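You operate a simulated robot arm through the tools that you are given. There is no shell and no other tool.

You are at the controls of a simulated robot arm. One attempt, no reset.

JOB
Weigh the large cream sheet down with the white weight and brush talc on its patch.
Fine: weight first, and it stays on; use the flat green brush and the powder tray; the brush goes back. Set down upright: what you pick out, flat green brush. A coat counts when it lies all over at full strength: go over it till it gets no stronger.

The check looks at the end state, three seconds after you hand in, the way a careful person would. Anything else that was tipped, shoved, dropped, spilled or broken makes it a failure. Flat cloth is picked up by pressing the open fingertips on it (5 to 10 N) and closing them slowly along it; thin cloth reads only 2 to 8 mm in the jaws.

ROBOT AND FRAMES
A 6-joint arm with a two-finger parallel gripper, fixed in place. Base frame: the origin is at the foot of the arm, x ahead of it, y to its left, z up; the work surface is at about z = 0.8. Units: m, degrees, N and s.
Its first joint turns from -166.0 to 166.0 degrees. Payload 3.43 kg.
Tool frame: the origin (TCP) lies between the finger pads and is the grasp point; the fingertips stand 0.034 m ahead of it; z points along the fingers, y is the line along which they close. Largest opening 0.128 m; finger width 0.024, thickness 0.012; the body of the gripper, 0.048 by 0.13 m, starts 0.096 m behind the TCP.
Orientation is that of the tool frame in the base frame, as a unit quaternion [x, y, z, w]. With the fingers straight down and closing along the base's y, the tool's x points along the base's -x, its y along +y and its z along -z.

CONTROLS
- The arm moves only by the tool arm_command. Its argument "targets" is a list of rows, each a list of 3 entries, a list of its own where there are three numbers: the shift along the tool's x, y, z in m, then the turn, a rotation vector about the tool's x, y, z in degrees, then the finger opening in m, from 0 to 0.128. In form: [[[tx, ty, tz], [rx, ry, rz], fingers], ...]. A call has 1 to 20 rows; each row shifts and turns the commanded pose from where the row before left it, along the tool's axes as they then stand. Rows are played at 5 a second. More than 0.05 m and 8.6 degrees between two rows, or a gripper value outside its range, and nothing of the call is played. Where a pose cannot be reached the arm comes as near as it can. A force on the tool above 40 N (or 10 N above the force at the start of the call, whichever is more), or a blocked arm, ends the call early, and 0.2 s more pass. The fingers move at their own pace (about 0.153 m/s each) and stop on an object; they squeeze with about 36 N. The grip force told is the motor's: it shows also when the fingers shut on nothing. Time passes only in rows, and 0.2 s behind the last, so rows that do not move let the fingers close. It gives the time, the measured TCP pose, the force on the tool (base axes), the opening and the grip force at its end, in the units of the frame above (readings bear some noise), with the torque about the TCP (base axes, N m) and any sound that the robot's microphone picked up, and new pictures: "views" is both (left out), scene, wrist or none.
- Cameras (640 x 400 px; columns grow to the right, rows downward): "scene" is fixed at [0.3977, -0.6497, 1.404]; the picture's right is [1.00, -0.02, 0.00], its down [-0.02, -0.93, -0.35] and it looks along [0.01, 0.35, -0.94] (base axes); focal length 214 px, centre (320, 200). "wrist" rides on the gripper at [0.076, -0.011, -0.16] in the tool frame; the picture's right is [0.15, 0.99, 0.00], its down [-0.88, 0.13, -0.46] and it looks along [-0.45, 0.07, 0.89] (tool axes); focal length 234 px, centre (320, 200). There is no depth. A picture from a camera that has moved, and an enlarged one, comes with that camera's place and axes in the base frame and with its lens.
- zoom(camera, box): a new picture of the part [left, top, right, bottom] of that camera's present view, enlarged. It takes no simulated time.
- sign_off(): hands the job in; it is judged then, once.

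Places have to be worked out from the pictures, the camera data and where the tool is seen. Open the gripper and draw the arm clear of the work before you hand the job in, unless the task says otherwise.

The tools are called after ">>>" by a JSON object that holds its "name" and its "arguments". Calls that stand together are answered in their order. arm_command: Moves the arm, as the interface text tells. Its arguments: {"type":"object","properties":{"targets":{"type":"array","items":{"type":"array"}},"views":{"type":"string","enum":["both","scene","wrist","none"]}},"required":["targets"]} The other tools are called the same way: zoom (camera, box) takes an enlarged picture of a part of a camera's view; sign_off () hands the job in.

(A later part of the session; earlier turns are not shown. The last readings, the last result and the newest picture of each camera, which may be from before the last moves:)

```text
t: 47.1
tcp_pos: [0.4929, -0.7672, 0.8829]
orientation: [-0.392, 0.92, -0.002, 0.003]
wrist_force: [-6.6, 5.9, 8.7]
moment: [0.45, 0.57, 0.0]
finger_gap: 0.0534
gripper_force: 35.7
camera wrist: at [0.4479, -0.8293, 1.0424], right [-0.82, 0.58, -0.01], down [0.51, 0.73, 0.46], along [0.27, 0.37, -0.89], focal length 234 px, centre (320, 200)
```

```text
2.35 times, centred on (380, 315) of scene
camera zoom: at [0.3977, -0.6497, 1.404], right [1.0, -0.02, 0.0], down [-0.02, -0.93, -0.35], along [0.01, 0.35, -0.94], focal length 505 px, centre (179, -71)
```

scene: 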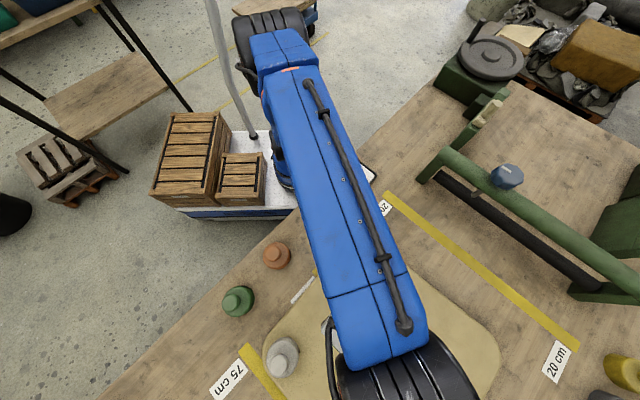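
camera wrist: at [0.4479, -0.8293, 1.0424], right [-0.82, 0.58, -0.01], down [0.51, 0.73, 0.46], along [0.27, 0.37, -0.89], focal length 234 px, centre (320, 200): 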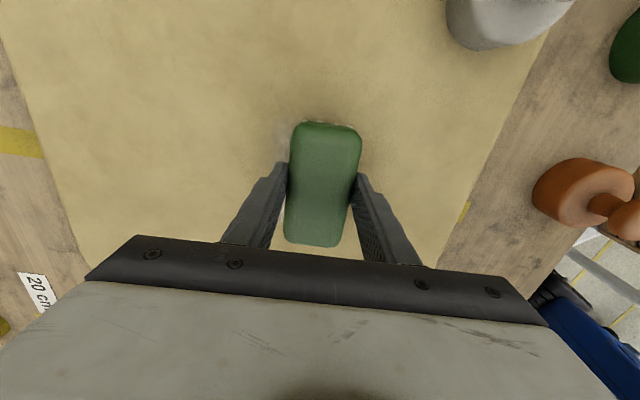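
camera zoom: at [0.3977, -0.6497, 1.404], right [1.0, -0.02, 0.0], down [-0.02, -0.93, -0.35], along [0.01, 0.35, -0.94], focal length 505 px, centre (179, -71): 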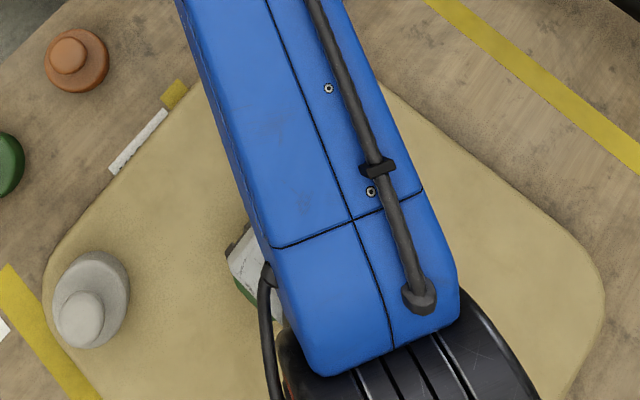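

I'll continue the stroke another 4 cm outward lightly, then lift and back off to see what was laid down.

>>> {"name": "arm_command", "arguments": {"targets": [[[0, -0.013, 0], [0, 0, 0], 0.03], [[0, -0.013, 0], [0, 0, 0], 0.03], [[0, -0.013, 0], [0, 0, 0], 0.03], [[0, 0, 0], [0, 0, 0], 0.03]], "views": "wrist"}}

>>> {"name": "zoom", "arguments": {"camera": "wrist", "box": [180, 40, 440, 260]}}

```text
t: 48.1
tcp_pos: [0.5194, -0.7941, 0.8819]
orientation: [-0.393, 0.919, -0.003, 0.002]
wrist_force: [-12.9, 11.3, 21.5]
moment: [0.68, 0.69, 0.02]
finger_gap: 0.0535
gripper_force: 35.8
camera wrist: at [0.4748, -0.8549, 1.0423], right [-0.82, 0.58, -0.01], down [0.51, 0.73, 0.46], along [0.27, 0.37, -0.89], focal length 234 px, centre (320, 200)
```

wrist: 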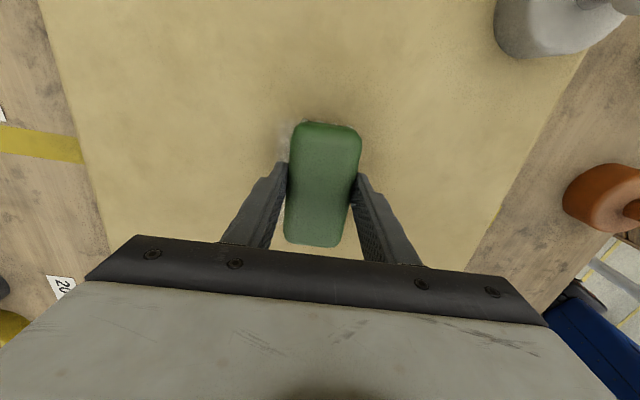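

```text
1.82 times, centred on (310, 150) of wrist
camera zoom: at [0.4748, -0.8549, 1.0423], right [-0.82, 0.58, -0.01], down [0.51, 0.73, 0.46], along [0.27, 0.37, -0.89], focal length 426 px, centre (338, 291)
```

zoom: 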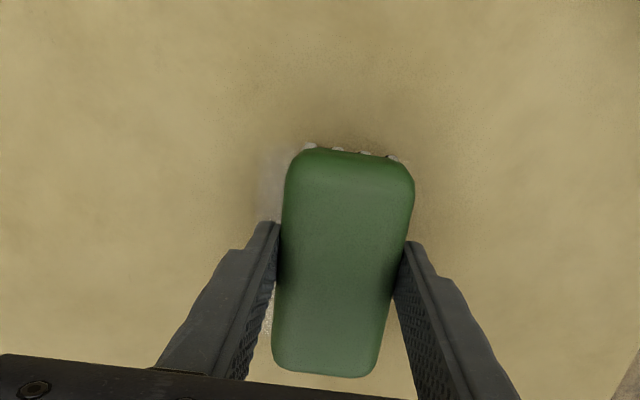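

The whitish glow stays at the same place beside the brush, so it may only be a reflection, and no trail shows behind. I'll lift and draw toward the robot side to inspect the sheet without the brush in the way.

>>> {"name": "arm_command", "arguments": {"targets": [[[0, 0, -0.01], [0, 0, 0], 0.03], [[0, 0, -0.03], [0, 0, 0], 0.03], [[0, 0, -0.03], [0, 0, 0], 0.03], [[0, 0.04, -0.01], [0, 0, 0], 0.03], [[0, 0.045, 0], [0, 0, 0], 0.03], [[0, 0.045, 0], [0, 0, 0], 0.03], [[0, 0.045, 0], [0, 0, 0], 0.03], [[0, 0, 0], [0, 0, 0], 0.03]]}}

>>> {"name": "zoom", "arguments": {"camera": "scene", "box": [260, 230, 510, 400]}}

>>> {"name": "zoom", "arguments": {"camera": "wrist", "box": [0, 0, 320, 260]}}

```text
t: 50.0
tcp_pos: [0.3899, -0.6722, 0.9617]
orientation: [-0.393, 0.92, -0.002, 0.002]
wrist_force: [0.3, -0.4, -1.3]
moment: [-0.02, 0.0, -0.01]
finger_gap: 0.0533
gripper_force: 36.4
camera wrist: at [0.3443, -0.7344, 1.1219], right [-0.82, 0.58, -0.01], down [0.51, 0.73, 0.46], along [0.27, 0.37, -0.89], focal length 234 px, centre (320, 200)
```

scene: 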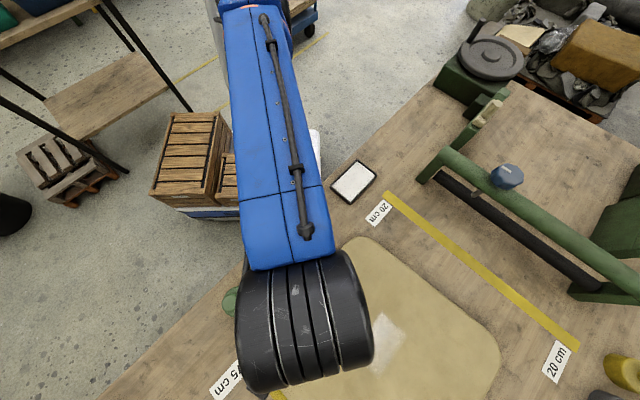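
wrist: 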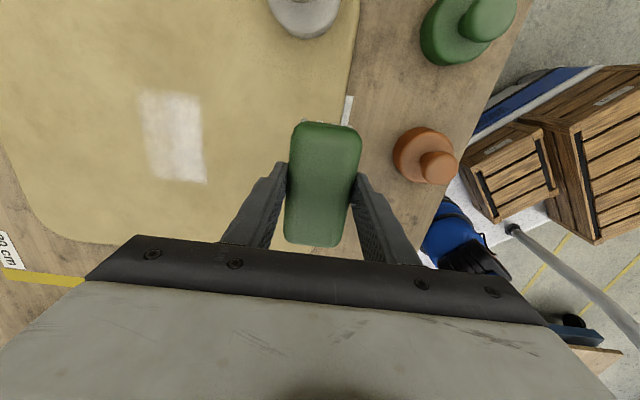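

```text
2.35 times, centred on (385, 315) of scene
camera zoom: at [0.3977, -0.6497, 1.404], right [1.0, -0.02, 0.0], down [-0.02, -0.93, -0.35], along [0.01, 0.35, -0.94], focal length 505 px, centre (167, -71)
```

zoom: 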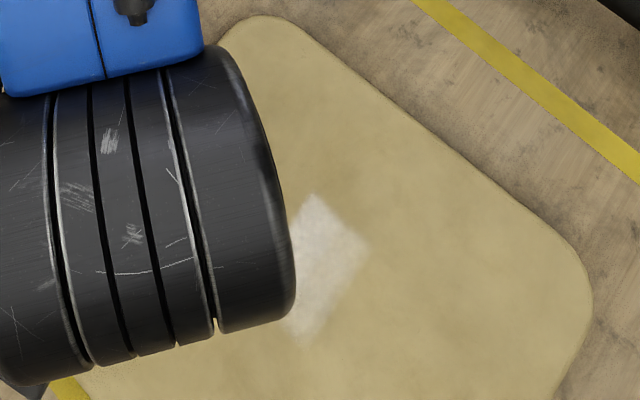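

```text
1.54 times, centred on (160, 130) of wrist
camera zoom: at [0.3443, -0.7344, 1.1219], right [-0.82, 0.58, -0.01], down [0.51, 0.73, 0.46], along [0.27, 0.37, -0.89], focal length 360 px, centre (566, 308)
```

zoom: 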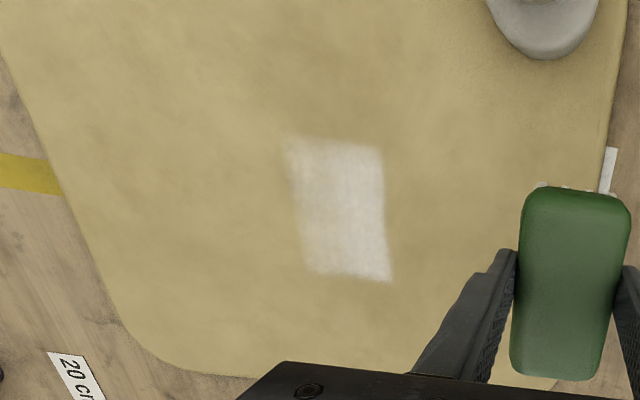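

Now it's clear: a white coat was laid over a rectangle about s-length 11 cm, with a sharp near edge, so that's where the patch lies. I'll enlarge it to judge which edges are patch borders and which are brush limits.

>>> {"name": "zoom", "arguments": {"camera": "wrist", "box": [120, 70, 230, 200]}}

>>> {"name": "zoom", "arguments": {"camera": "scene", "box": [360, 300, 430, 390]}}

```text
3.08 times, centred on (175, 135) of wrist
camera zoom: at [0.3443, -0.7344, 1.1219], right [-0.82, 0.58, -0.01], down [0.51, 0.73, 0.46], along [0.27, 0.37, -0.89], focal length 720 px, centre (766, 400)
```

zoom: 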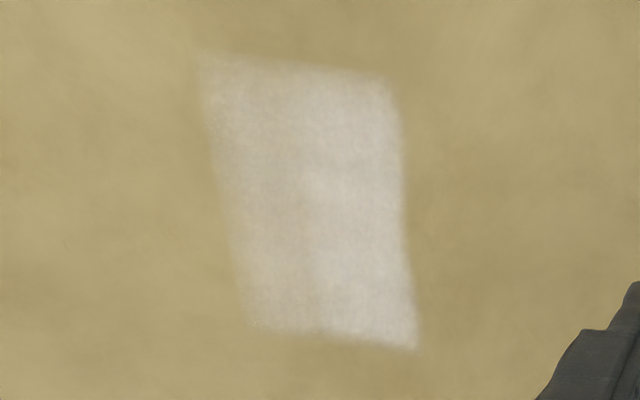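

```text
4.44 times, centred on (395, 345) of scene
camera zoom: at [0.3977, -0.6497, 1.404], right [1.0, -0.02, 0.0], down [-0.02, -0.93, -0.35], along [0.01, 0.35, -0.94], focal length 953 px, centre (-13, -444)
```

zoom: 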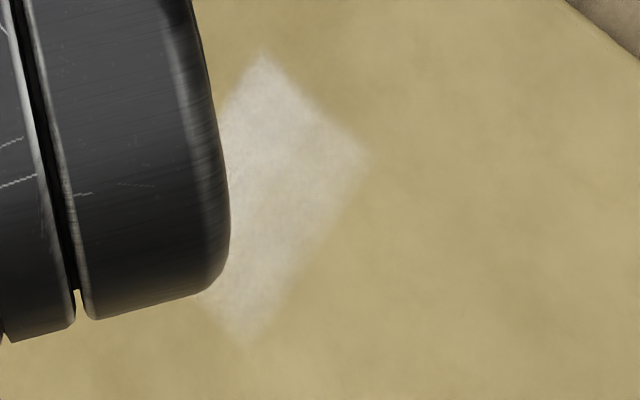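

I'll pull the arm back toward the base so the fixed camera sees the whole coated area unobstructed.

>>> {"name": "arm_command", "arguments": {"targets": [[[0, 0.045, 0], [0, 0, 0], 0.03], [[0, 0.045, 0], [0, 0, 0], 0.03], [[0, 0.045, 0], [0, 0, 0], 0.03], [[0, 0, 0], [0, 0, 0], 0.03]]}}

>>> {"name": "zoom", "arguments": {"camera": "scene", "box": [260, 230, 510, 400]}}

>>> {"name": "zoom", "arguments": {"camera": "scene", "box": [340, 290, 450, 390]}}

```text
t: 51.0
tcp_pos: [0.2924, -0.5801, 0.9632]
orientation: [-0.393, 0.919, -0.002, 0.002]
wrist_force: [0.0, 0.4, -0.8]
moment: [-0.01, 0.03, 0.02]
finger_gap: 0.0531
gripper_force: 36.3
camera wrist: at [0.2479, -0.6412, 1.1221], right [-0.82, 0.58, -0.01], down [0.51, 0.73, 0.46], along [0.27, 0.37, -0.89], focal length 234 px, centre (320, 200)
```

scene: 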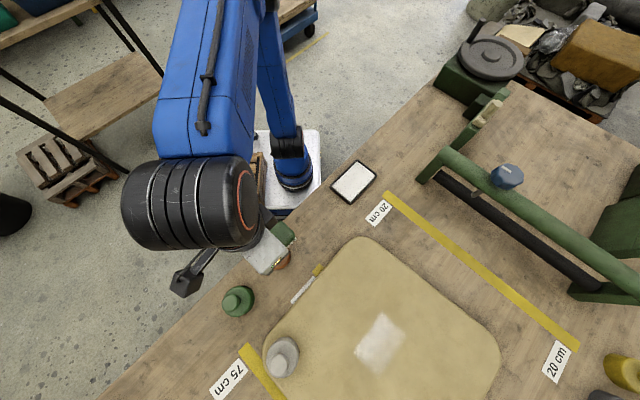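
wrist: 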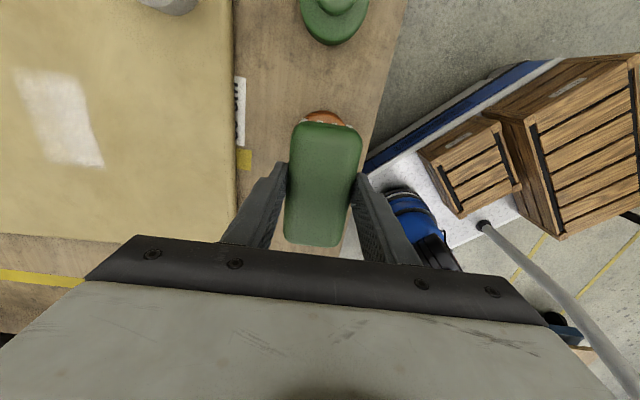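

```text
2.35 times, centred on (385, 315) of scene
camera zoom: at [0.3977, -0.6497, 1.404], right [1.0, -0.02, 0.0], down [-0.02, -0.93, -0.35], along [0.01, 0.35, -0.94], focal length 505 px, centre (167, -71)
```

zoom: 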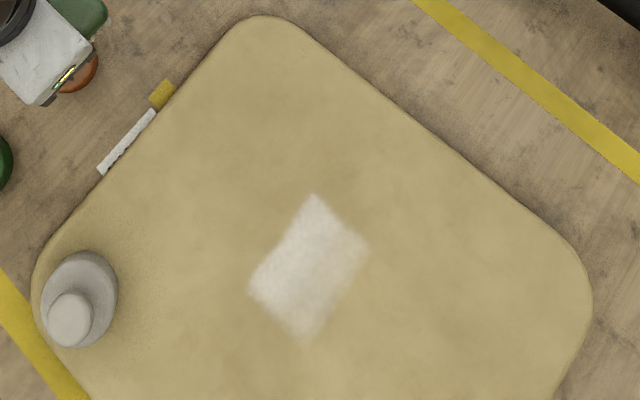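

```text
4.00 times, centred on (395, 340) of scene
camera zoom: at [0.3977, -0.6497, 1.404], right [1.0, -0.02, 0.0], down [-0.02, -0.93, -0.35], along [0.01, 0.35, -0.94], focal length 858 px, centre (20, -360)
```

zoom: 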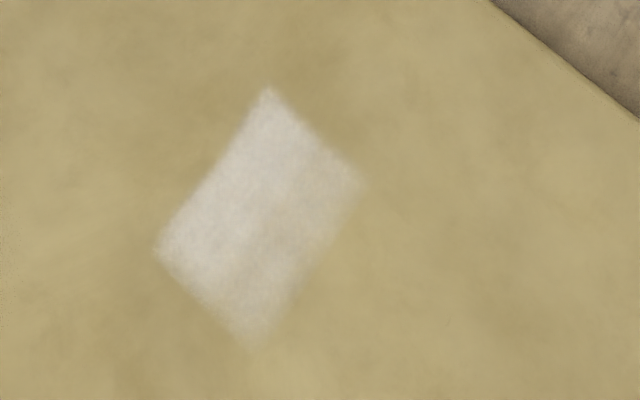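

The coated rectangle is about s −0.234…−0.123, n 0.90…0.97 (bench axes); the near edge is sharp, the far one fades. I'll go over the +s part and further out to learn where the patch ends, with lighter pressure.

>>> {"name": "arm_command", "arguments": {"targets": [[[-0.0083, -0.0393, 0], [0, 0, 0], 0.03], [[-0.0083, -0.0393, 0], [0, 0, 0], 0.03], [[-0.0083, -0.0393, 0], [0, 0, 0], 0.03], [[-0.0083, -0.0393, 0], [0, 0, 0], 0.03], [[-0.0083, -0.0393, 0], [0, 0, 0], 0.03], [[-0.0083, -0.0393, 0], [0, 0, 0], 0.03], [[-0.0083, -0.0393, 0], [0, 0, 0], 0.03], [[-0.0083, -0.0393, 0], [0, 0, 0], 0.03], [[0, 0, 0.03], [0, 0, 0], 0.03], [[0, 0, 0.03], [0, 0, 0], 0.03], [[0, 0, 0.012], [0, 0, 0], 0.03], [[0, 0, 0], [0, 0, 0], 0.03]], "views": "wrist"}}

```text
t: 53.5
tcp_pos: [0.5715, -0.7484, 0.8898]
orientation: [-0.393, 0.92, -0.001, 0.003]
wrist_force: [-0.7, 0.0, -1.1]
moment: [-0.01, -0.02, -0.03]
finger_gap: 0.0531
gripper_force: 36.3
camera wrist: at [0.5259, -0.8111, 1.0488], right [-0.82, 0.58, -0.01], down [0.51, 0.73, 0.46], along [0.27, 0.37, -0.89], focal length 234 px, centre (320, 200)
```

wrist: 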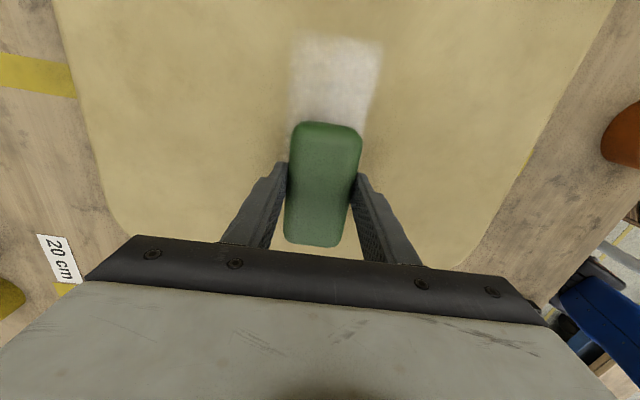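

Checking the bristles and coat close up before touching down.

>>> {"name": "zoom", "arguments": {"camera": "wrist", "box": [270, 20, 390, 150]}}

```text
3.08 times, centred on (330, 85) of wrist
camera zoom: at [0.5259, -0.8111, 1.0488], right [-0.82, 0.58, -0.01], down [0.51, 0.73, 0.46], along [0.27, 0.37, -0.89], focal length 720 px, centre (289, 554)
```

zoom: 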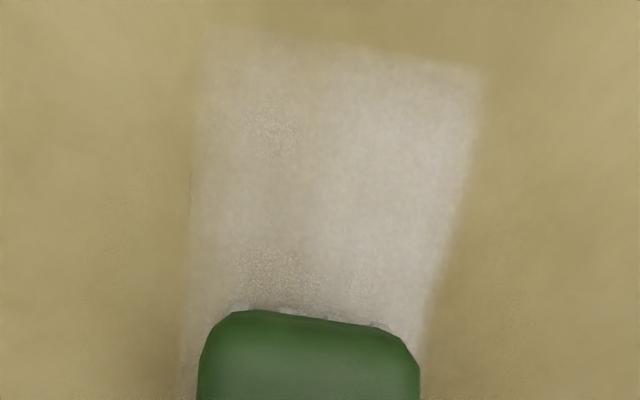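

The bristles are still white. I'll touch down gently here.

>>> {"name": "arm_command", "arguments": {"targets": [[[0, 0, 0.004], [0, 0, 0], 0.03], [[0, 0, 0.0018], [0, 0, 0], 0.03], [[0, 0, 0], [0, 0, 0], 0.03]], "views": "none"}}

```text
t: 54.4
tcp_pos: [0.5709, -0.7498, 0.8831]
orientation: [-0.393, 0.92, -0.002, 0.002]
wrist_force: [-0.2, -0.1, -1.3]
moment: [-0.03, -0.03, -0.01]
finger_gap: 0.0532
gripper_force: 35.7
```

No contact yet; stepping down 1 mm.

>>> {"name": "arm_command", "arguments": {"targets": [[[0, 0, 0.001], [0, 0, 0], 0.03], [[0, 0, 0], [0, 0, 0], 0.03]], "views": "none"}}

```text
t: 55.0
tcp_pos: [0.571, -0.7494, 0.8825]
orientation: [-0.393, 0.919, -0.002, 0.002]
wrist_force: [0.3, 0.1, -1.6]
moment: [0.01, 0.01, 0.0]
finger_gap: 0.0533
gripper_force: 35.8
```

Still free; another millimetre.

>>> {"name": "arm_command", "arguments": {"targets": [[[0, 0, 0.001], [0, 0, 0], 0.03], [[0, 0, 0], [0, 0, 0], 0.03]], "views": "none"}}

```text
t: 55.5
tcp_pos: [0.5698, -0.7489, 0.8826]
orientation: [-0.393, 0.92, -0.002, 0.001]
wrist_force: [0.2, -0.5, -0.9]
moment: [-0.1, 0.07, 0.0]
finger_gap: 0.0531
gripper_force: 36.0
```

Just about touching. A little more, then a short stroke outward and back.

>>> {"name": "arm_command", "arguments": {"targets": [[[0, 0, 0.0007], [0, 0, 0], 0.03], [[0, 0, 0], [0, 0, 0], 0.03]], "views": "none"}}

>>> {"name": "arm_command", "arguments": {"targets": [[[0, -0.01, 0], [0, 0, 0], 0.03], [[0, -0.01, 0], [0, 0, 0], 0.03], [[0, 0, 0], [0, 0, 0], 0.03]], "views": "wrist"}}

>>> {"name": "zoom", "arguments": {"camera": "wrist", "box": [230, 0, 430, 250]}}

```text
t: 56.1
tcp_pos: [0.5693, -0.7492, 0.8815]
orientation: [-0.393, 0.92, -0.003, 0.001]
wrist_force: [2.2, -4.1, 12.6]
moment: [0.07, 0.07, 0.01]
finger_gap: 0.0533
gripper_force: 36.3
```

```text
t: 57.0
tcp_pos: [0.5845, -0.7642, 0.8827]
orientation: [-0.393, 0.92, -0.001, 0.002]
wrist_force: [-0.7, -1.1, -0.1]
moment: [-0.01, 0.1, -0.03]
finger_gap: 0.0535
gripper_force: 35.7
camera wrist: at [0.5391, -0.8262, 1.0421], right [-0.82, 0.58, 0.0], down [0.51, 0.73, 0.46], along [0.27, 0.37, -0.89], focal length 234 px, centre (320, 200)
```

wrist: 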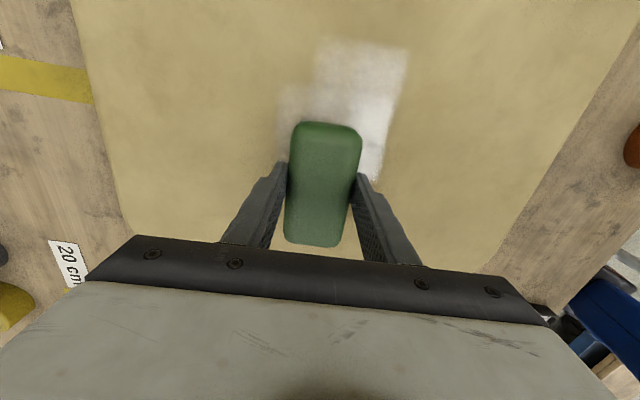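

```text
1.60 times, centred on (330, 125) of wrist
camera zoom: at [0.5391, -0.8262, 1.0421], right [-0.82, 0.58, 0.0], down [0.51, 0.73, 0.46], along [0.27, 0.37, -0.89], focal length 375 px, centre (304, 320)
```

zoom: 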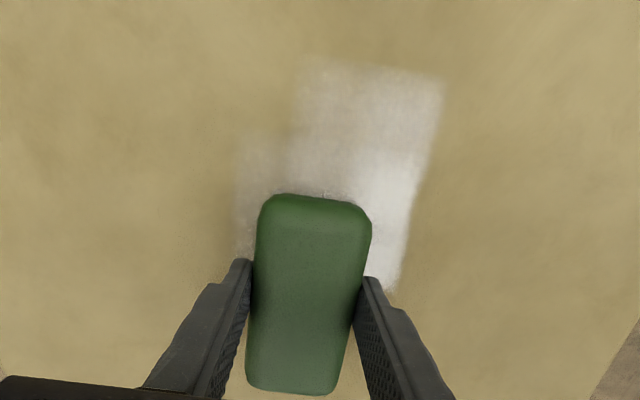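

The coat widened outward and brightened; comparing both strokes, the patch runs s −0.234…−0.122 with near border n 0.90. The far border is still to be found. I'll press slightly and push a bit further out.

>>> {"name": "arm_command", "arguments": {"targets": [[[0, 0, 0.0006], [0, 0, 0], 0.03], [[0, -0.008, 0], [0, 0, 0], 0.03], [[0, -0.008, 0], [0, 0, 0], 0.03], [[0, 0, 0], [0, 0, 0], 0.03]], "views": "wrist"}}

>>> {"name": "zoom", "arguments": {"camera": "wrist", "box": [230, 0, 430, 250]}}

```text
t: 58.0
tcp_pos: [0.597, -0.7734, 0.8815]
orientation: [-0.393, 0.919, -0.003, 0.002]
wrist_force: [-4.4, 2.4, 6.2]
moment: [0.21, 0.42, -0.01]
finger_gap: 0.0533
gripper_force: 36.1
camera wrist: at [0.551, -0.8356, 1.0421], right [-0.82, 0.58, -0.01], down [0.51, 0.73, 0.46], along [0.27, 0.37, -0.89], focal length 234 px, centre (320, 200)
```

wrist: 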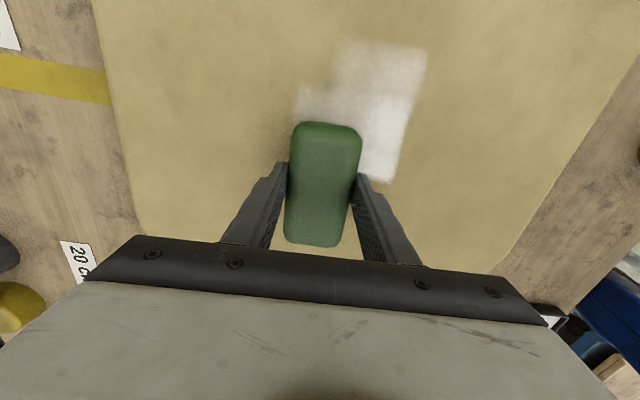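

```text
1.60 times, centred on (330, 125) of wrist
camera zoom: at [0.551, -0.8356, 1.0421], right [-0.82, 0.58, -0.01], down [0.51, 0.73, 0.46], along [0.27, 0.37, -0.89], focal length 375 px, centre (304, 320)
```

zoom: 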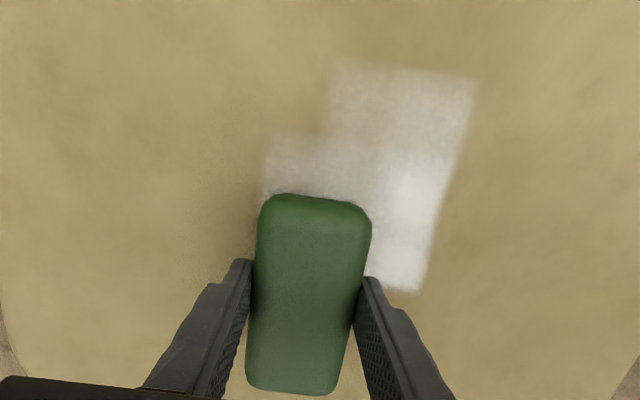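

The outer edge stayed put while the brush moved, so the patch's far border is n ≈ 1.0: the patch is about 112 × 100 mm centred near (0.546, -0.798). Now I'll slide toward −s to cover the missing far corner, at n about 0.958, and check.

>>> {"name": "arm_command", "arguments": {"targets": [[[0, 0.01, 0], [0, 0, 0], 0.03], [[0.013, 0, 0], [0, 0, 0], 0.03], [[0.013, 0, 0], [0, 0, 0], 0.03], [[0.013, 0, 0], [0, 0, 0], 0.03], [[0.013, 0, 0], [0, 0, 0], 0.03], [[0.01, 0, 0], [0, 0, 0], 0.03], [[0, 0, 0], [0, 0, 0], 0.03]], "views": "wrist"}}

>>> {"name": "zoom", "arguments": {"camera": "wrist", "box": [230, 0, 430, 250]}}

```text
t: 59.5
tcp_pos: [0.5449, -0.813, 0.8824]
orientation: [-0.393, 0.92, -0.001, 0.002]
wrist_force: [5.6, 4.7, 6.3]
moment: [0.32, -0.05, -0.13]
finger_gap: 0.0536
gripper_force: 35.9
camera wrist: at [0.5001, -0.8737, 1.042], right [-0.82, 0.58, -0.01], down [0.51, 0.73, 0.46], along [0.27, 0.37, -0.89], focal length 234 px, centre (320, 200)
```

wrist: 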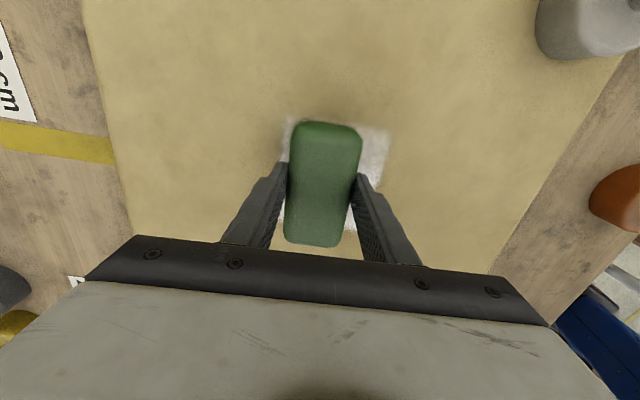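

```text
1.60 times, centred on (330, 125) of wrist
camera zoom: at [0.5001, -0.8737, 1.042], right [-0.82, 0.58, -0.01], down [0.51, 0.73, 0.46], along [0.27, 0.37, -0.89], focal length 375 px, centre (304, 320)
```

zoom: 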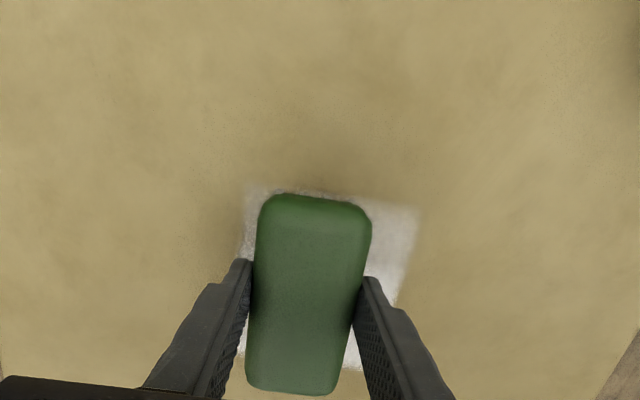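

The patch now surrounds the brush on all sides. I'll brush back and forth across it: in toward the near border, shift, and out again.

>>> {"name": "arm_command", "arguments": {"targets": [[[0, 0.011, 0], [0, 0, 0], 0.03], [[0, 0.011, 0], [0, 0, 0], 0.03], [[0, 0.011, 0], [0, 0, 0], 0.03], [[0, 0.011, 0], [0, 0, 0], 0.03], [[-0.012, 0, 0], [0, 0, 0], 0.03], [[-0.012, 0, 0], [0, 0, 0], 0.03], [[-0.012, 0, 0], [0, 0, 0], 0.03], [[0, -0.011, 0], [0, 0, 0], 0.03], [[0, -0.011, 0], [0, 0, 0], 0.03], [[0, -0.011, 0], [0, 0, 0], 0.03], [[0, -0.011, 0], [0, 0, 0], 0.03], [[0, 0, 0], [0, 0, 0], 0.03]], "views": "wrist"}}

>>> {"name": "zoom", "arguments": {"camera": "wrist", "box": [230, 0, 430, 250]}}

```text
t: 62.1
tcp_pos: [0.5685, -0.7851, 0.882]
orientation: [-0.393, 0.919, -0.001, 0.002]
wrist_force: [-4.7, 7.7, 8.9]
moment: [0.32, 0.34, -0.1]
finger_gap: 0.0531
gripper_force: 35.9
camera wrist: at [0.5231, -0.8467, 1.0416], right [-0.82, 0.58, 0.0], down [0.51, 0.73, 0.46], along [0.27, 0.37, -0.89], focal length 234 px, centre (320, 200)
```

wrist: 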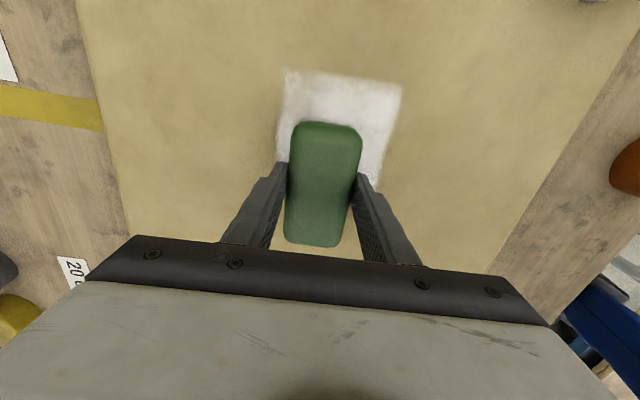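

```text
1.60 times, centred on (330, 125) of wrist
camera zoom: at [0.5231, -0.8467, 1.0416], right [-0.82, 0.58, 0.0], down [0.51, 0.73, 0.46], along [0.27, 0.37, -0.89], focal length 375 px, centre (304, 320)
```

zoom: 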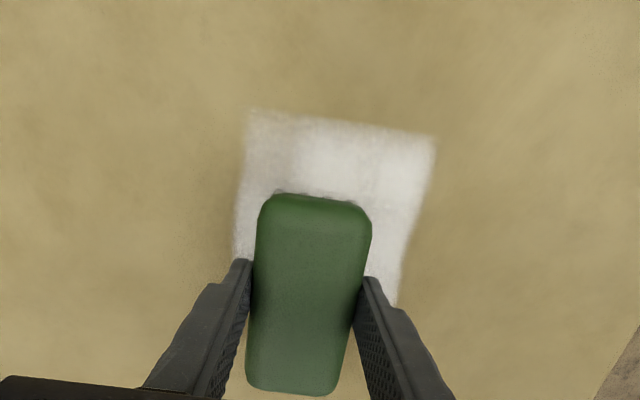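

Coat is filling evenly; the outer strip and top-left corner are a bit weaker. I'll make lengthwise strokes along the outer part, then the middle and the near part.

>>> {"name": "arm_command", "arguments": {"targets": [[[0, -0.005, 0], [0, 0, 0], 0.03], [[0.012, 0, 0], [0, 0, 0], 0.03], [[0.012, 0, 0], [0, 0, 0], 0.03], [[0.012, 0, 0], [0, 0, 0], 0.03], [[0.012, 0, 0], [0, 0, 0], 0.03], [[-0.012, 0, 0], [0, 0, 0], 0.03], [[-0.012, 0, 0], [0, 0, 0], 0.03], [[-0.012, 0, 0], [0, 0, 0], 0.03], [[-0.012, 0, 0], [0, 0, 0], 0.03], [[0, 0.013, 0], [0, 0, 0], 0.03], [[0, 0.012, 0], [0, 0, 0], 0.03], [[0.012, 0, 0], [0, 0, 0], 0.03], [[0.012, 0, 0], [0, 0, 0], 0.03], [[0.012, 0, 0], [0, 0, 0], 0.03], [[0.012, 0, 0], [0, 0, 0], 0.03], [[0, 0.012, 0], [0, 0, 0], 0.03], [[0, 0.012, 0], [0, 0, 0], 0.03], [[0, 0, 0], [0, 0, 0], 0.03]], "views": "wrist"}}

>>> {"name": "zoom", "arguments": {"camera": "wrist", "box": [200, 0, 430, 250]}}

```text
t: 66.0
tcp_pos: [0.5086, -0.7923, 0.882]
orientation: [-0.393, 0.92, -0.002, 0.001]
wrist_force: [-0.8, -2.9, 3.5]
moment: [0.03, 0.0, 0.0]
finger_gap: 0.0532
gripper_force: 36.5
camera wrist: at [0.4622, -0.8538, 1.0411], right [-0.82, 0.58, -0.01], down [0.51, 0.73, 0.46], along [0.27, 0.37, -0.89], focal length 234 px, centre (320, 200)
```

wrist: 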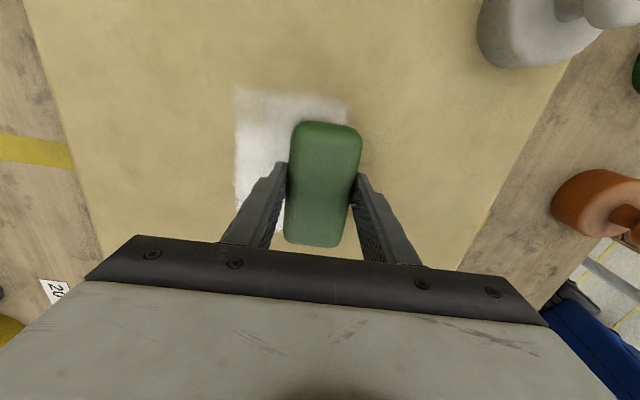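

```text
1.60 times, centred on (315, 125) of wrist
camera zoom: at [0.4622, -0.8538, 1.0411], right [-0.82, 0.58, -0.01], down [0.51, 0.73, 0.46], along [0.27, 0.37, -0.89], focal length 375 px, centre (328, 320)
```

zoom: 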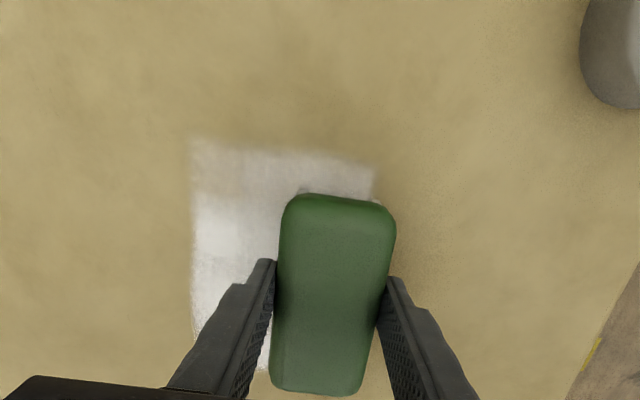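

The −s strip is weaker, so the brush should travel further that way. I'll shift 2 cm toward −s and stroke across there, then back along.

>>> {"name": "arm_command", "arguments": {"targets": [[[0.01, 0, 0], [0, 0, 0], 0.03], [[0.01, 0, 0], [0, 0, 0], 0.03], [[0, -0.011, 0], [0, 0, 0], 0.03], [[0, -0.011, 0], [0, 0, 0], 0.03], [[0, -0.01, 0], [0, 0, 0], 0.03], [[0, 0.011, 0], [0, 0, 0], 0.03], [[0, 0.011, 0], [0, 0, 0], 0.03], [[0, 0.01, 0], [0, 0, 0], 0.03], [[0, -0.011, 0], [0, 0, 0], 0.03], [[0, -0.011, 0], [0, 0, 0], 0.03], [[0, -0.01, 0], [0, 0, 0], 0.03], [[-0.012, 0, 0], [0, 0, 0], 0.03], [[-0.012, 0, 0], [0, 0, 0], 0.03], [[-0.012, 0, 0], [0, 0, 0], 0.03], [[-0.012, 0, 0], [0, 0, 0], 0.03], [[-0.012, 0, 0], [0, 0, 0], 0.03], [[0, 0, 0], [0, 0, 0], 0.03]], "views": "wrist"}}

>>> {"name": "zoom", "arguments": {"camera": "wrist", "box": [200, 0, 430, 250]}}

```text
t: 69.5
tcp_pos: [0.5592, -0.783, 0.8822]
orientation: [-0.394, 0.919, -0.002, 0.003]
wrist_force: [1.6, -0.4, 0.9]
moment: [0.0, -0.03, -0.03]
finger_gap: 0.0534
gripper_force: 35.8
camera wrist: at [0.5131, -0.8443, 1.0411], right [-0.82, 0.58, -0.01], down [0.51, 0.73, 0.46], along [0.27, 0.37, -0.89], focal length 234 px, centre (320, 200)
```

wrist: 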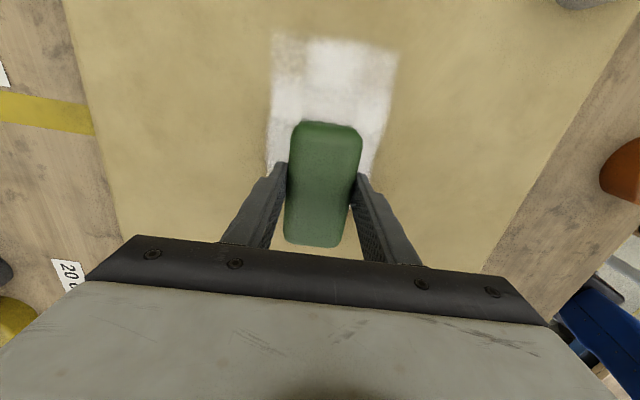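

```text
1.60 times, centred on (315, 125) of wrist
camera zoom: at [0.5131, -0.8443, 1.0411], right [-0.82, 0.58, -0.01], down [0.51, 0.73, 0.46], along [0.27, 0.37, -0.89], focal length 375 px, centre (328, 320)
```

zoom: 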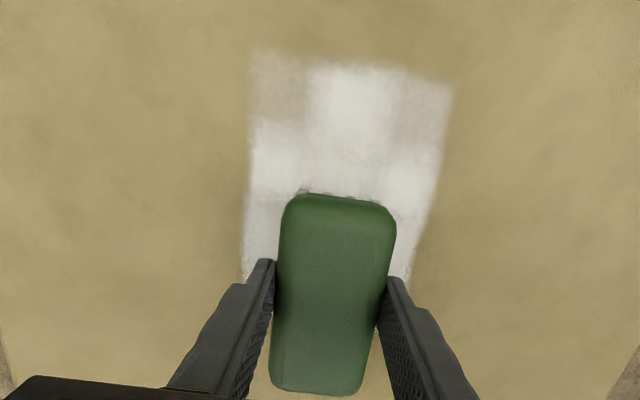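

Coat is strong in the middle; the two −s corners lag and the outer one is near the reach limit in this orientation. I'll lift 3 cm and turn the brush 90° so its long side spans the patch in the reach direction.

>>> {"name": "arm_command", "arguments": {"targets": [[[0, 0, -0.01], [0, 0, 0], 0.03], [[0, 0, -0.025], [0, 0, 0], 0.03], [[0, 0.02, 0], [0, 0, 7.5], 0.03], [[0, 0, 0], [0, 0, 7.5], 0.03], [[0, 0, 0], [0, 0, 7.5], 0.03], [[0, 0, 0], [0, 0, 7.5], 0.03], [[0, 0, 0], [0, 0, 7.5], 0.03], [[0, 0, 0], [0, 0, 7.5], 0.03], [[0, 0, 0], [0, 0, 7.5], 0.03], [[0, 0, 0], [0, 0, 7.5], 0.03], [[0, 0, 0], [0, 0, 7.5], 0.03], [[0, 0, 0], [0, 0, 7.5], 0.03], [[0, 0, 0], [0, 0, 7.5], 0.03], [[0, 0, 0], [0, 0, 7.5], 0.03], [[0, 0, 0], [0, 0, 0], 0.03]]}}

>>> {"name": "zoom", "arguments": {"camera": "wrist", "box": [200, 60, 440, 260]}}

```text
t: 72.8
tcp_pos: [0.5418, -0.7702, 0.917]
orientation: [0.373, 0.928, 0.001, 0.003]
wrist_force: [0.2, -0.9, -1.4]
moment: [0.0, 0.0, 0.01]
finger_gap: 0.0535
gripper_force: 36.1
camera wrist: at [0.4789, -0.7243, 1.076], right [0.58, 0.82, 0.0], down [0.72, -0.51, 0.46], along [0.38, -0.26, -0.89], focal length 234 px, centre (320, 200)
```

scene: 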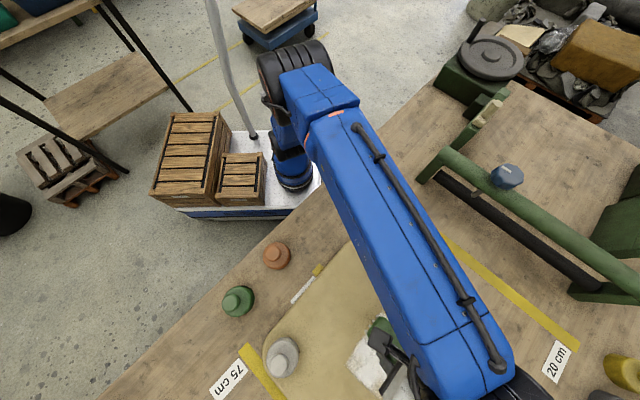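
wrist: 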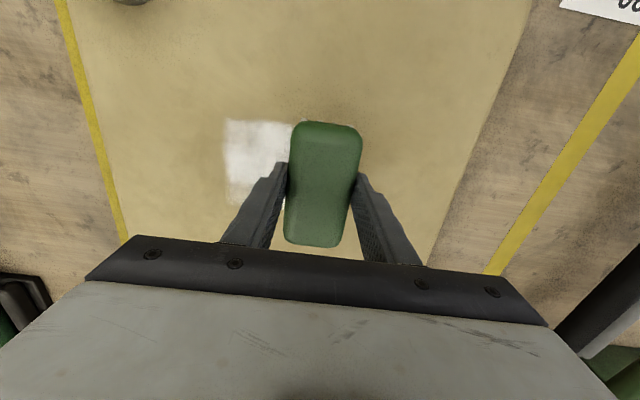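

```text
2.00 times, centred on (320, 160) of wrist
camera zoom: at [0.4789, -0.7243, 1.076], right [0.58, 0.82, 0.0], down [0.72, -0.51, 0.46], along [0.38, -0.26, -0.89], focal length 468 px, centre (320, 280)
```

zoom: 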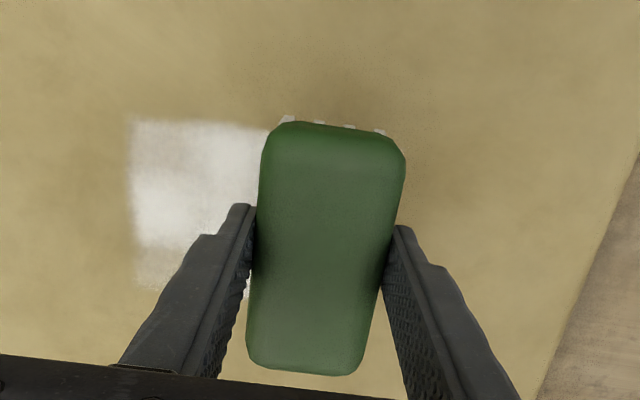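

The turned brush works here. I'll shift out to n 0.95, start at the +s border, and lower to the surface.

>>> {"name": "arm_command", "arguments": {"targets": [[[-0.022, 0.025, 0], [0, 0, 0], 0.03], [[0, 0, 0.02], [0, 0, 0], 0.03], [[0, 0, 0.0135], [0, 0, 0], 0.03], [[0, 0, 0.0012], [0, 0, 0], 0.03], [[0, 0, 0], [0, 0, 0], 0.03]], "views": "none"}}

```text
t: 74.0
tcp_pos: [0.576, -0.7661, 0.8807]
orientation: [0.372, 0.928, 0.0, 0.003]
wrist_force: [0.6, -1.0, 1.2]
moment: [0.03, 0.11, 0.06]
finger_gap: 0.0533
gripper_force: 35.9
```

Light contact. A touch more pressure and a long stroke toward −s, then back.

>>> {"name": "arm_command", "arguments": {"targets": [[[0, 0, 0.0007], [0, 0, 0], 0.03], [[0, -0.012, 0], [0, 0, 0], 0.03], [[0, -0.012, 0], [0, 0, 0], 0.03], [[0, -0.012, 0], [0, 0, 0], 0.03], [[0, -0.012, 0], [0, 0, 0], 0.03], [[0, -0.012, 0], [0, 0, 0], 0.03], [[0, -0.012, 0], [0, 0, 0], 0.03], [[0, -0.012, 0], [0, 0, 0], 0.03], [[0, -0.01, 0], [0, 0, 0], 0.03], [[0, 0, 0], [0, 0, 0], 0.03]], "views": "wrist"}}

>>> {"name": "zoom", "arguments": {"camera": "wrist", "box": [240, 60, 480, 260]}}

```text
t: 76.2
tcp_pos: [0.5098, -0.8351, 0.8811]
orientation: [0.373, 0.928, 0.0, 0.003]
wrist_force: [7.5, 6.9, 10.5]
moment: [0.59, 0.21, -0.45]
finger_gap: 0.0536
gripper_force: 36.2
camera wrist: at [0.4464, -0.7897, 1.0407], right [0.58, 0.82, 0.0], down [0.72, -0.51, 0.46], along [0.38, -0.26, -0.89], focal length 234 px, centre (320, 200)
```

wrist: 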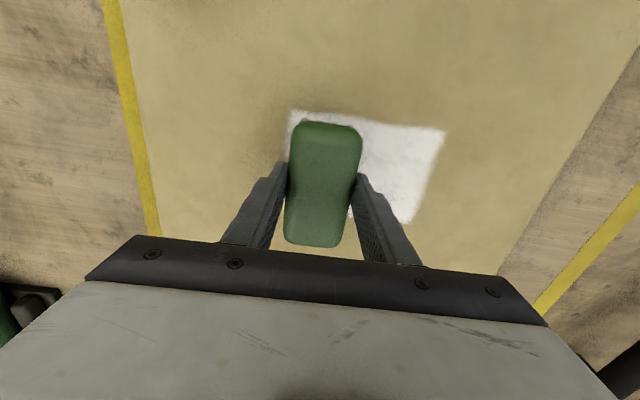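

```text
2.00 times, centred on (360, 160) of wrist
camera zoom: at [0.4464, -0.7897, 1.0407], right [0.58, 0.82, 0.0], down [0.72, -0.51, 0.46], along [0.38, -0.26, -0.89], focal length 468 px, centre (240, 280)
```

zoom: 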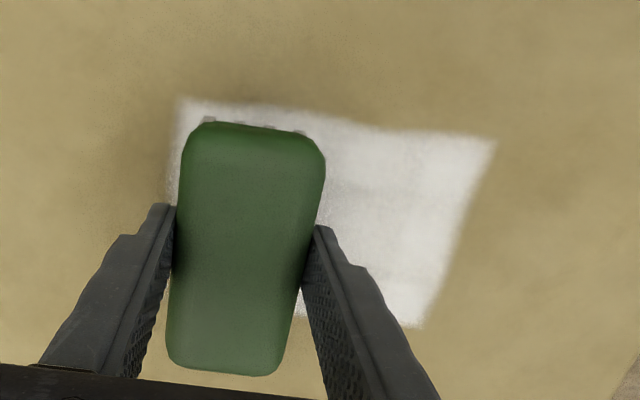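

Nearly uniform white now. I'll stroke back toward +s a bit nearer (n 0.94), then return to −s farther out.

>>> {"name": "arm_command", "arguments": {"targets": [[[0.008, 0, 0], [0, 0, 0], 0.03], [[0, 0.013, 0], [0, 0, 0], 0.03], [[0, 0.013, 0], [0, 0, 0], 0.03], [[0, 0.013, 0], [0, 0, 0], 0.03], [[0, 0.013, 0], [0, 0, 0], 0.03], [[0, 0.013, 0], [0, 0, 0], 0.03], [[0, 0.013, 0], [0, 0, 0], 0.03], [[0, 0.013, 0], [0, 0, 0], 0.03], [[0, 0.01, 0], [0, 0, 0], 0.03], [[-0.012, 0, 0], [0, 0, 0], 0.03], [[0, -0.013, 0], [0, 0, 0], 0.03], [[0, -0.013, 0], [0, 0, 0], 0.03], [[0, -0.013, 0], [0, 0, 0], 0.03], [[0, -0.013, 0], [0, 0, 0], 0.03], [[0, -0.013, 0], [0, 0, 0], 0.03], [[0, -0.013, 0], [0, 0, 0], 0.03], [[0, -0.013, 0], [0, 0, 0], 0.03], [[0, -0.01, 0], [0, 0, 0], 0.03], [[0, 0, 0], [0, 0, 0], 0.03]], "views": "wrist"}}

>>> {"name": "zoom", "arguments": {"camera": "wrist", "box": [240, 60, 480, 260]}}

```text
t: 80.2
tcp_pos: [0.5145, -0.8383, 0.8816]
orientation: [0.373, 0.928, 0.0, 0.004]
wrist_force: [3.7, 5.2, 7.6]
moment: [0.14, -0.01, 0.0]
finger_gap: 0.0533
gripper_force: 36.1
camera wrist: at [0.4508, -0.7934, 1.0405], right [0.58, 0.82, 0.0], down [0.72, -0.51, 0.46], along [0.38, -0.26, -0.89], focal length 234 px, centre (320, 200)
```

wrist: 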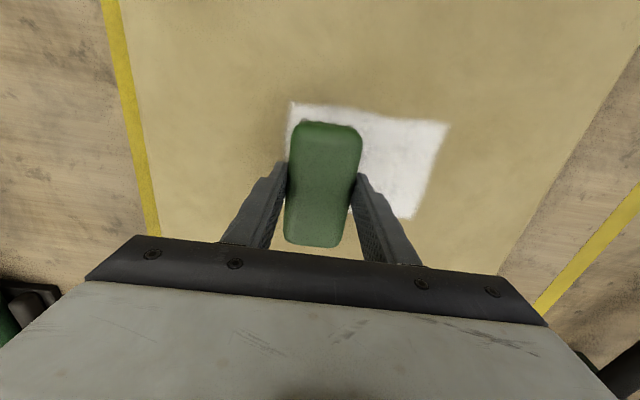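

```text
2.00 times, centred on (360, 160) of wrist
camera zoom: at [0.4508, -0.7934, 1.0405], right [0.58, 0.82, 0.0], down [0.72, -0.51, 0.46], along [0.38, -0.26, -0.89], focal length 468 px, centre (240, 280)
```

zoom: 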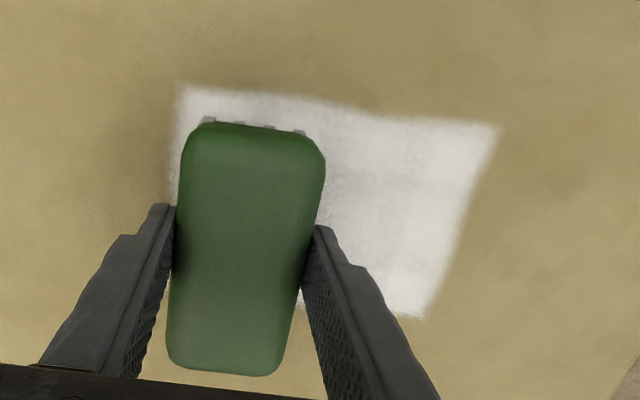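

The coat looks uniform from here. I'll lift and draw back toward the base to inspect it in full with both cameras.

>>> {"name": "arm_command", "arguments": {"targets": [[[0, 0, -0.01], [0, 0, 0], 0.03], [[0, 0, -0.03], [0, 0, 0], 0.03], [[0, 0, -0.03], [0, 0, 0], 0.03], [[0.03, 0.03, 0], [0, 0, 0], 0.03], [[0.035, 0.03, 0], [0, 0, 0], 0.03], [[0.035, 0.03, 0], [0, 0, 0], 0.03], [[0.035, 0.03, 0], [0, 0, 0], 0.03], [[0.045, 0, 0], [0, 0, 0], 0.03], [[0.045, 0, 0], [0, 0, 0], 0.03], [[0.045, 0, 0], [0, 0, 0], 0.03], [[0, 0, 0], [0, 0, 0], 0.03]]}}

>>> {"name": "zoom", "arguments": {"camera": "scene", "box": [340, 290, 450, 390]}}

>>> {"name": "zoom", "arguments": {"camera": "scene", "box": [250, 140, 400, 280]}}

```text
t: 82.5
tcp_pos: [0.4021, -0.5644, 0.9495]
orientation: [0.372, 0.928, 0.001, 0.004]
wrist_force: [0.2, -0.2, -1.4]
moment: [-0.03, 0.01, 0.0]
finger_gap: 0.053
gripper_force: 35.2
camera wrist: at [0.3388, -0.5187, 1.1082], right [0.58, 0.82, 0.0], down [0.72, -0.51, 0.46], along [0.38, -0.26, -0.89], focal length 234 px, centre (320, 200)
```

scene: 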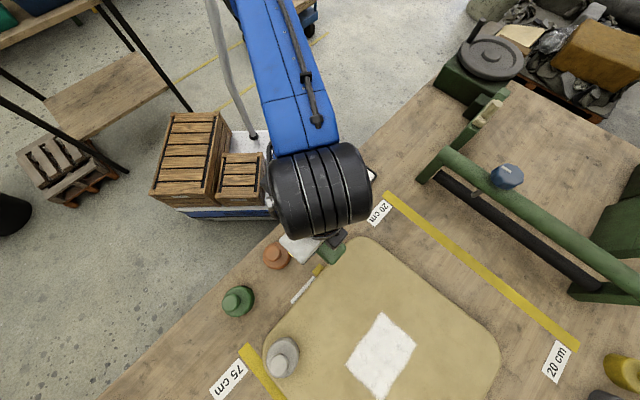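
wrist: 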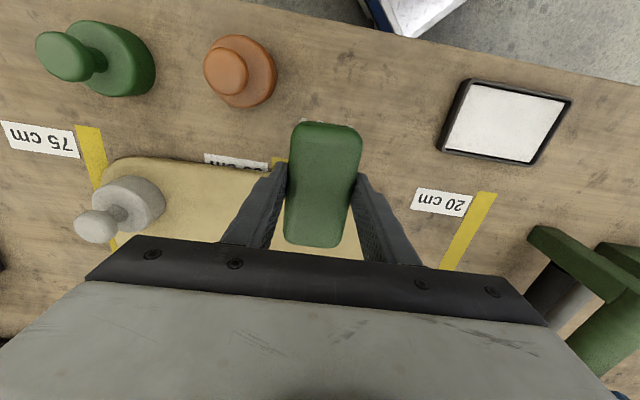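

```text
4.00 times, centred on (395, 340) of scene
camera zoom: at [0.3977, -0.6497, 1.404], right [1.0, -0.02, 0.0], down [-0.02, -0.93, -0.35], along [0.01, 0.35, -0.94], focal length 858 px, centre (20, -360)
```

zoom: 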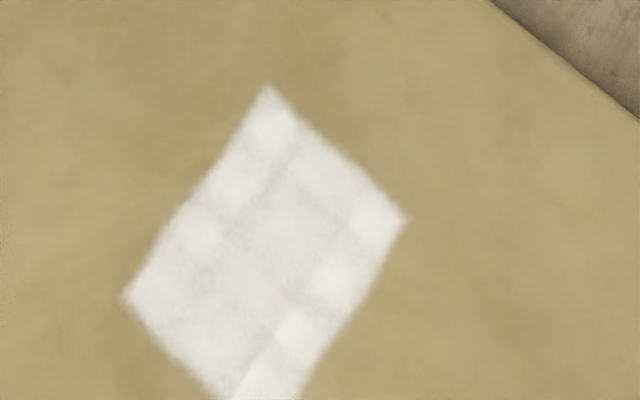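

```text
2.86 times, centred on (325, 210) of scene
camera zoom: at [0.3977, -0.6497, 1.404], right [1.0, -0.02, 0.0], down [-0.02, -0.93, -0.35], along [0.01, 0.35, -0.94], focal length 613 px, centre (306, 171)
```

zoom: 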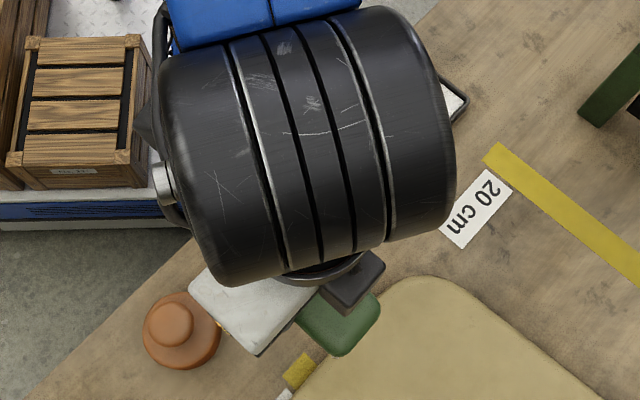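

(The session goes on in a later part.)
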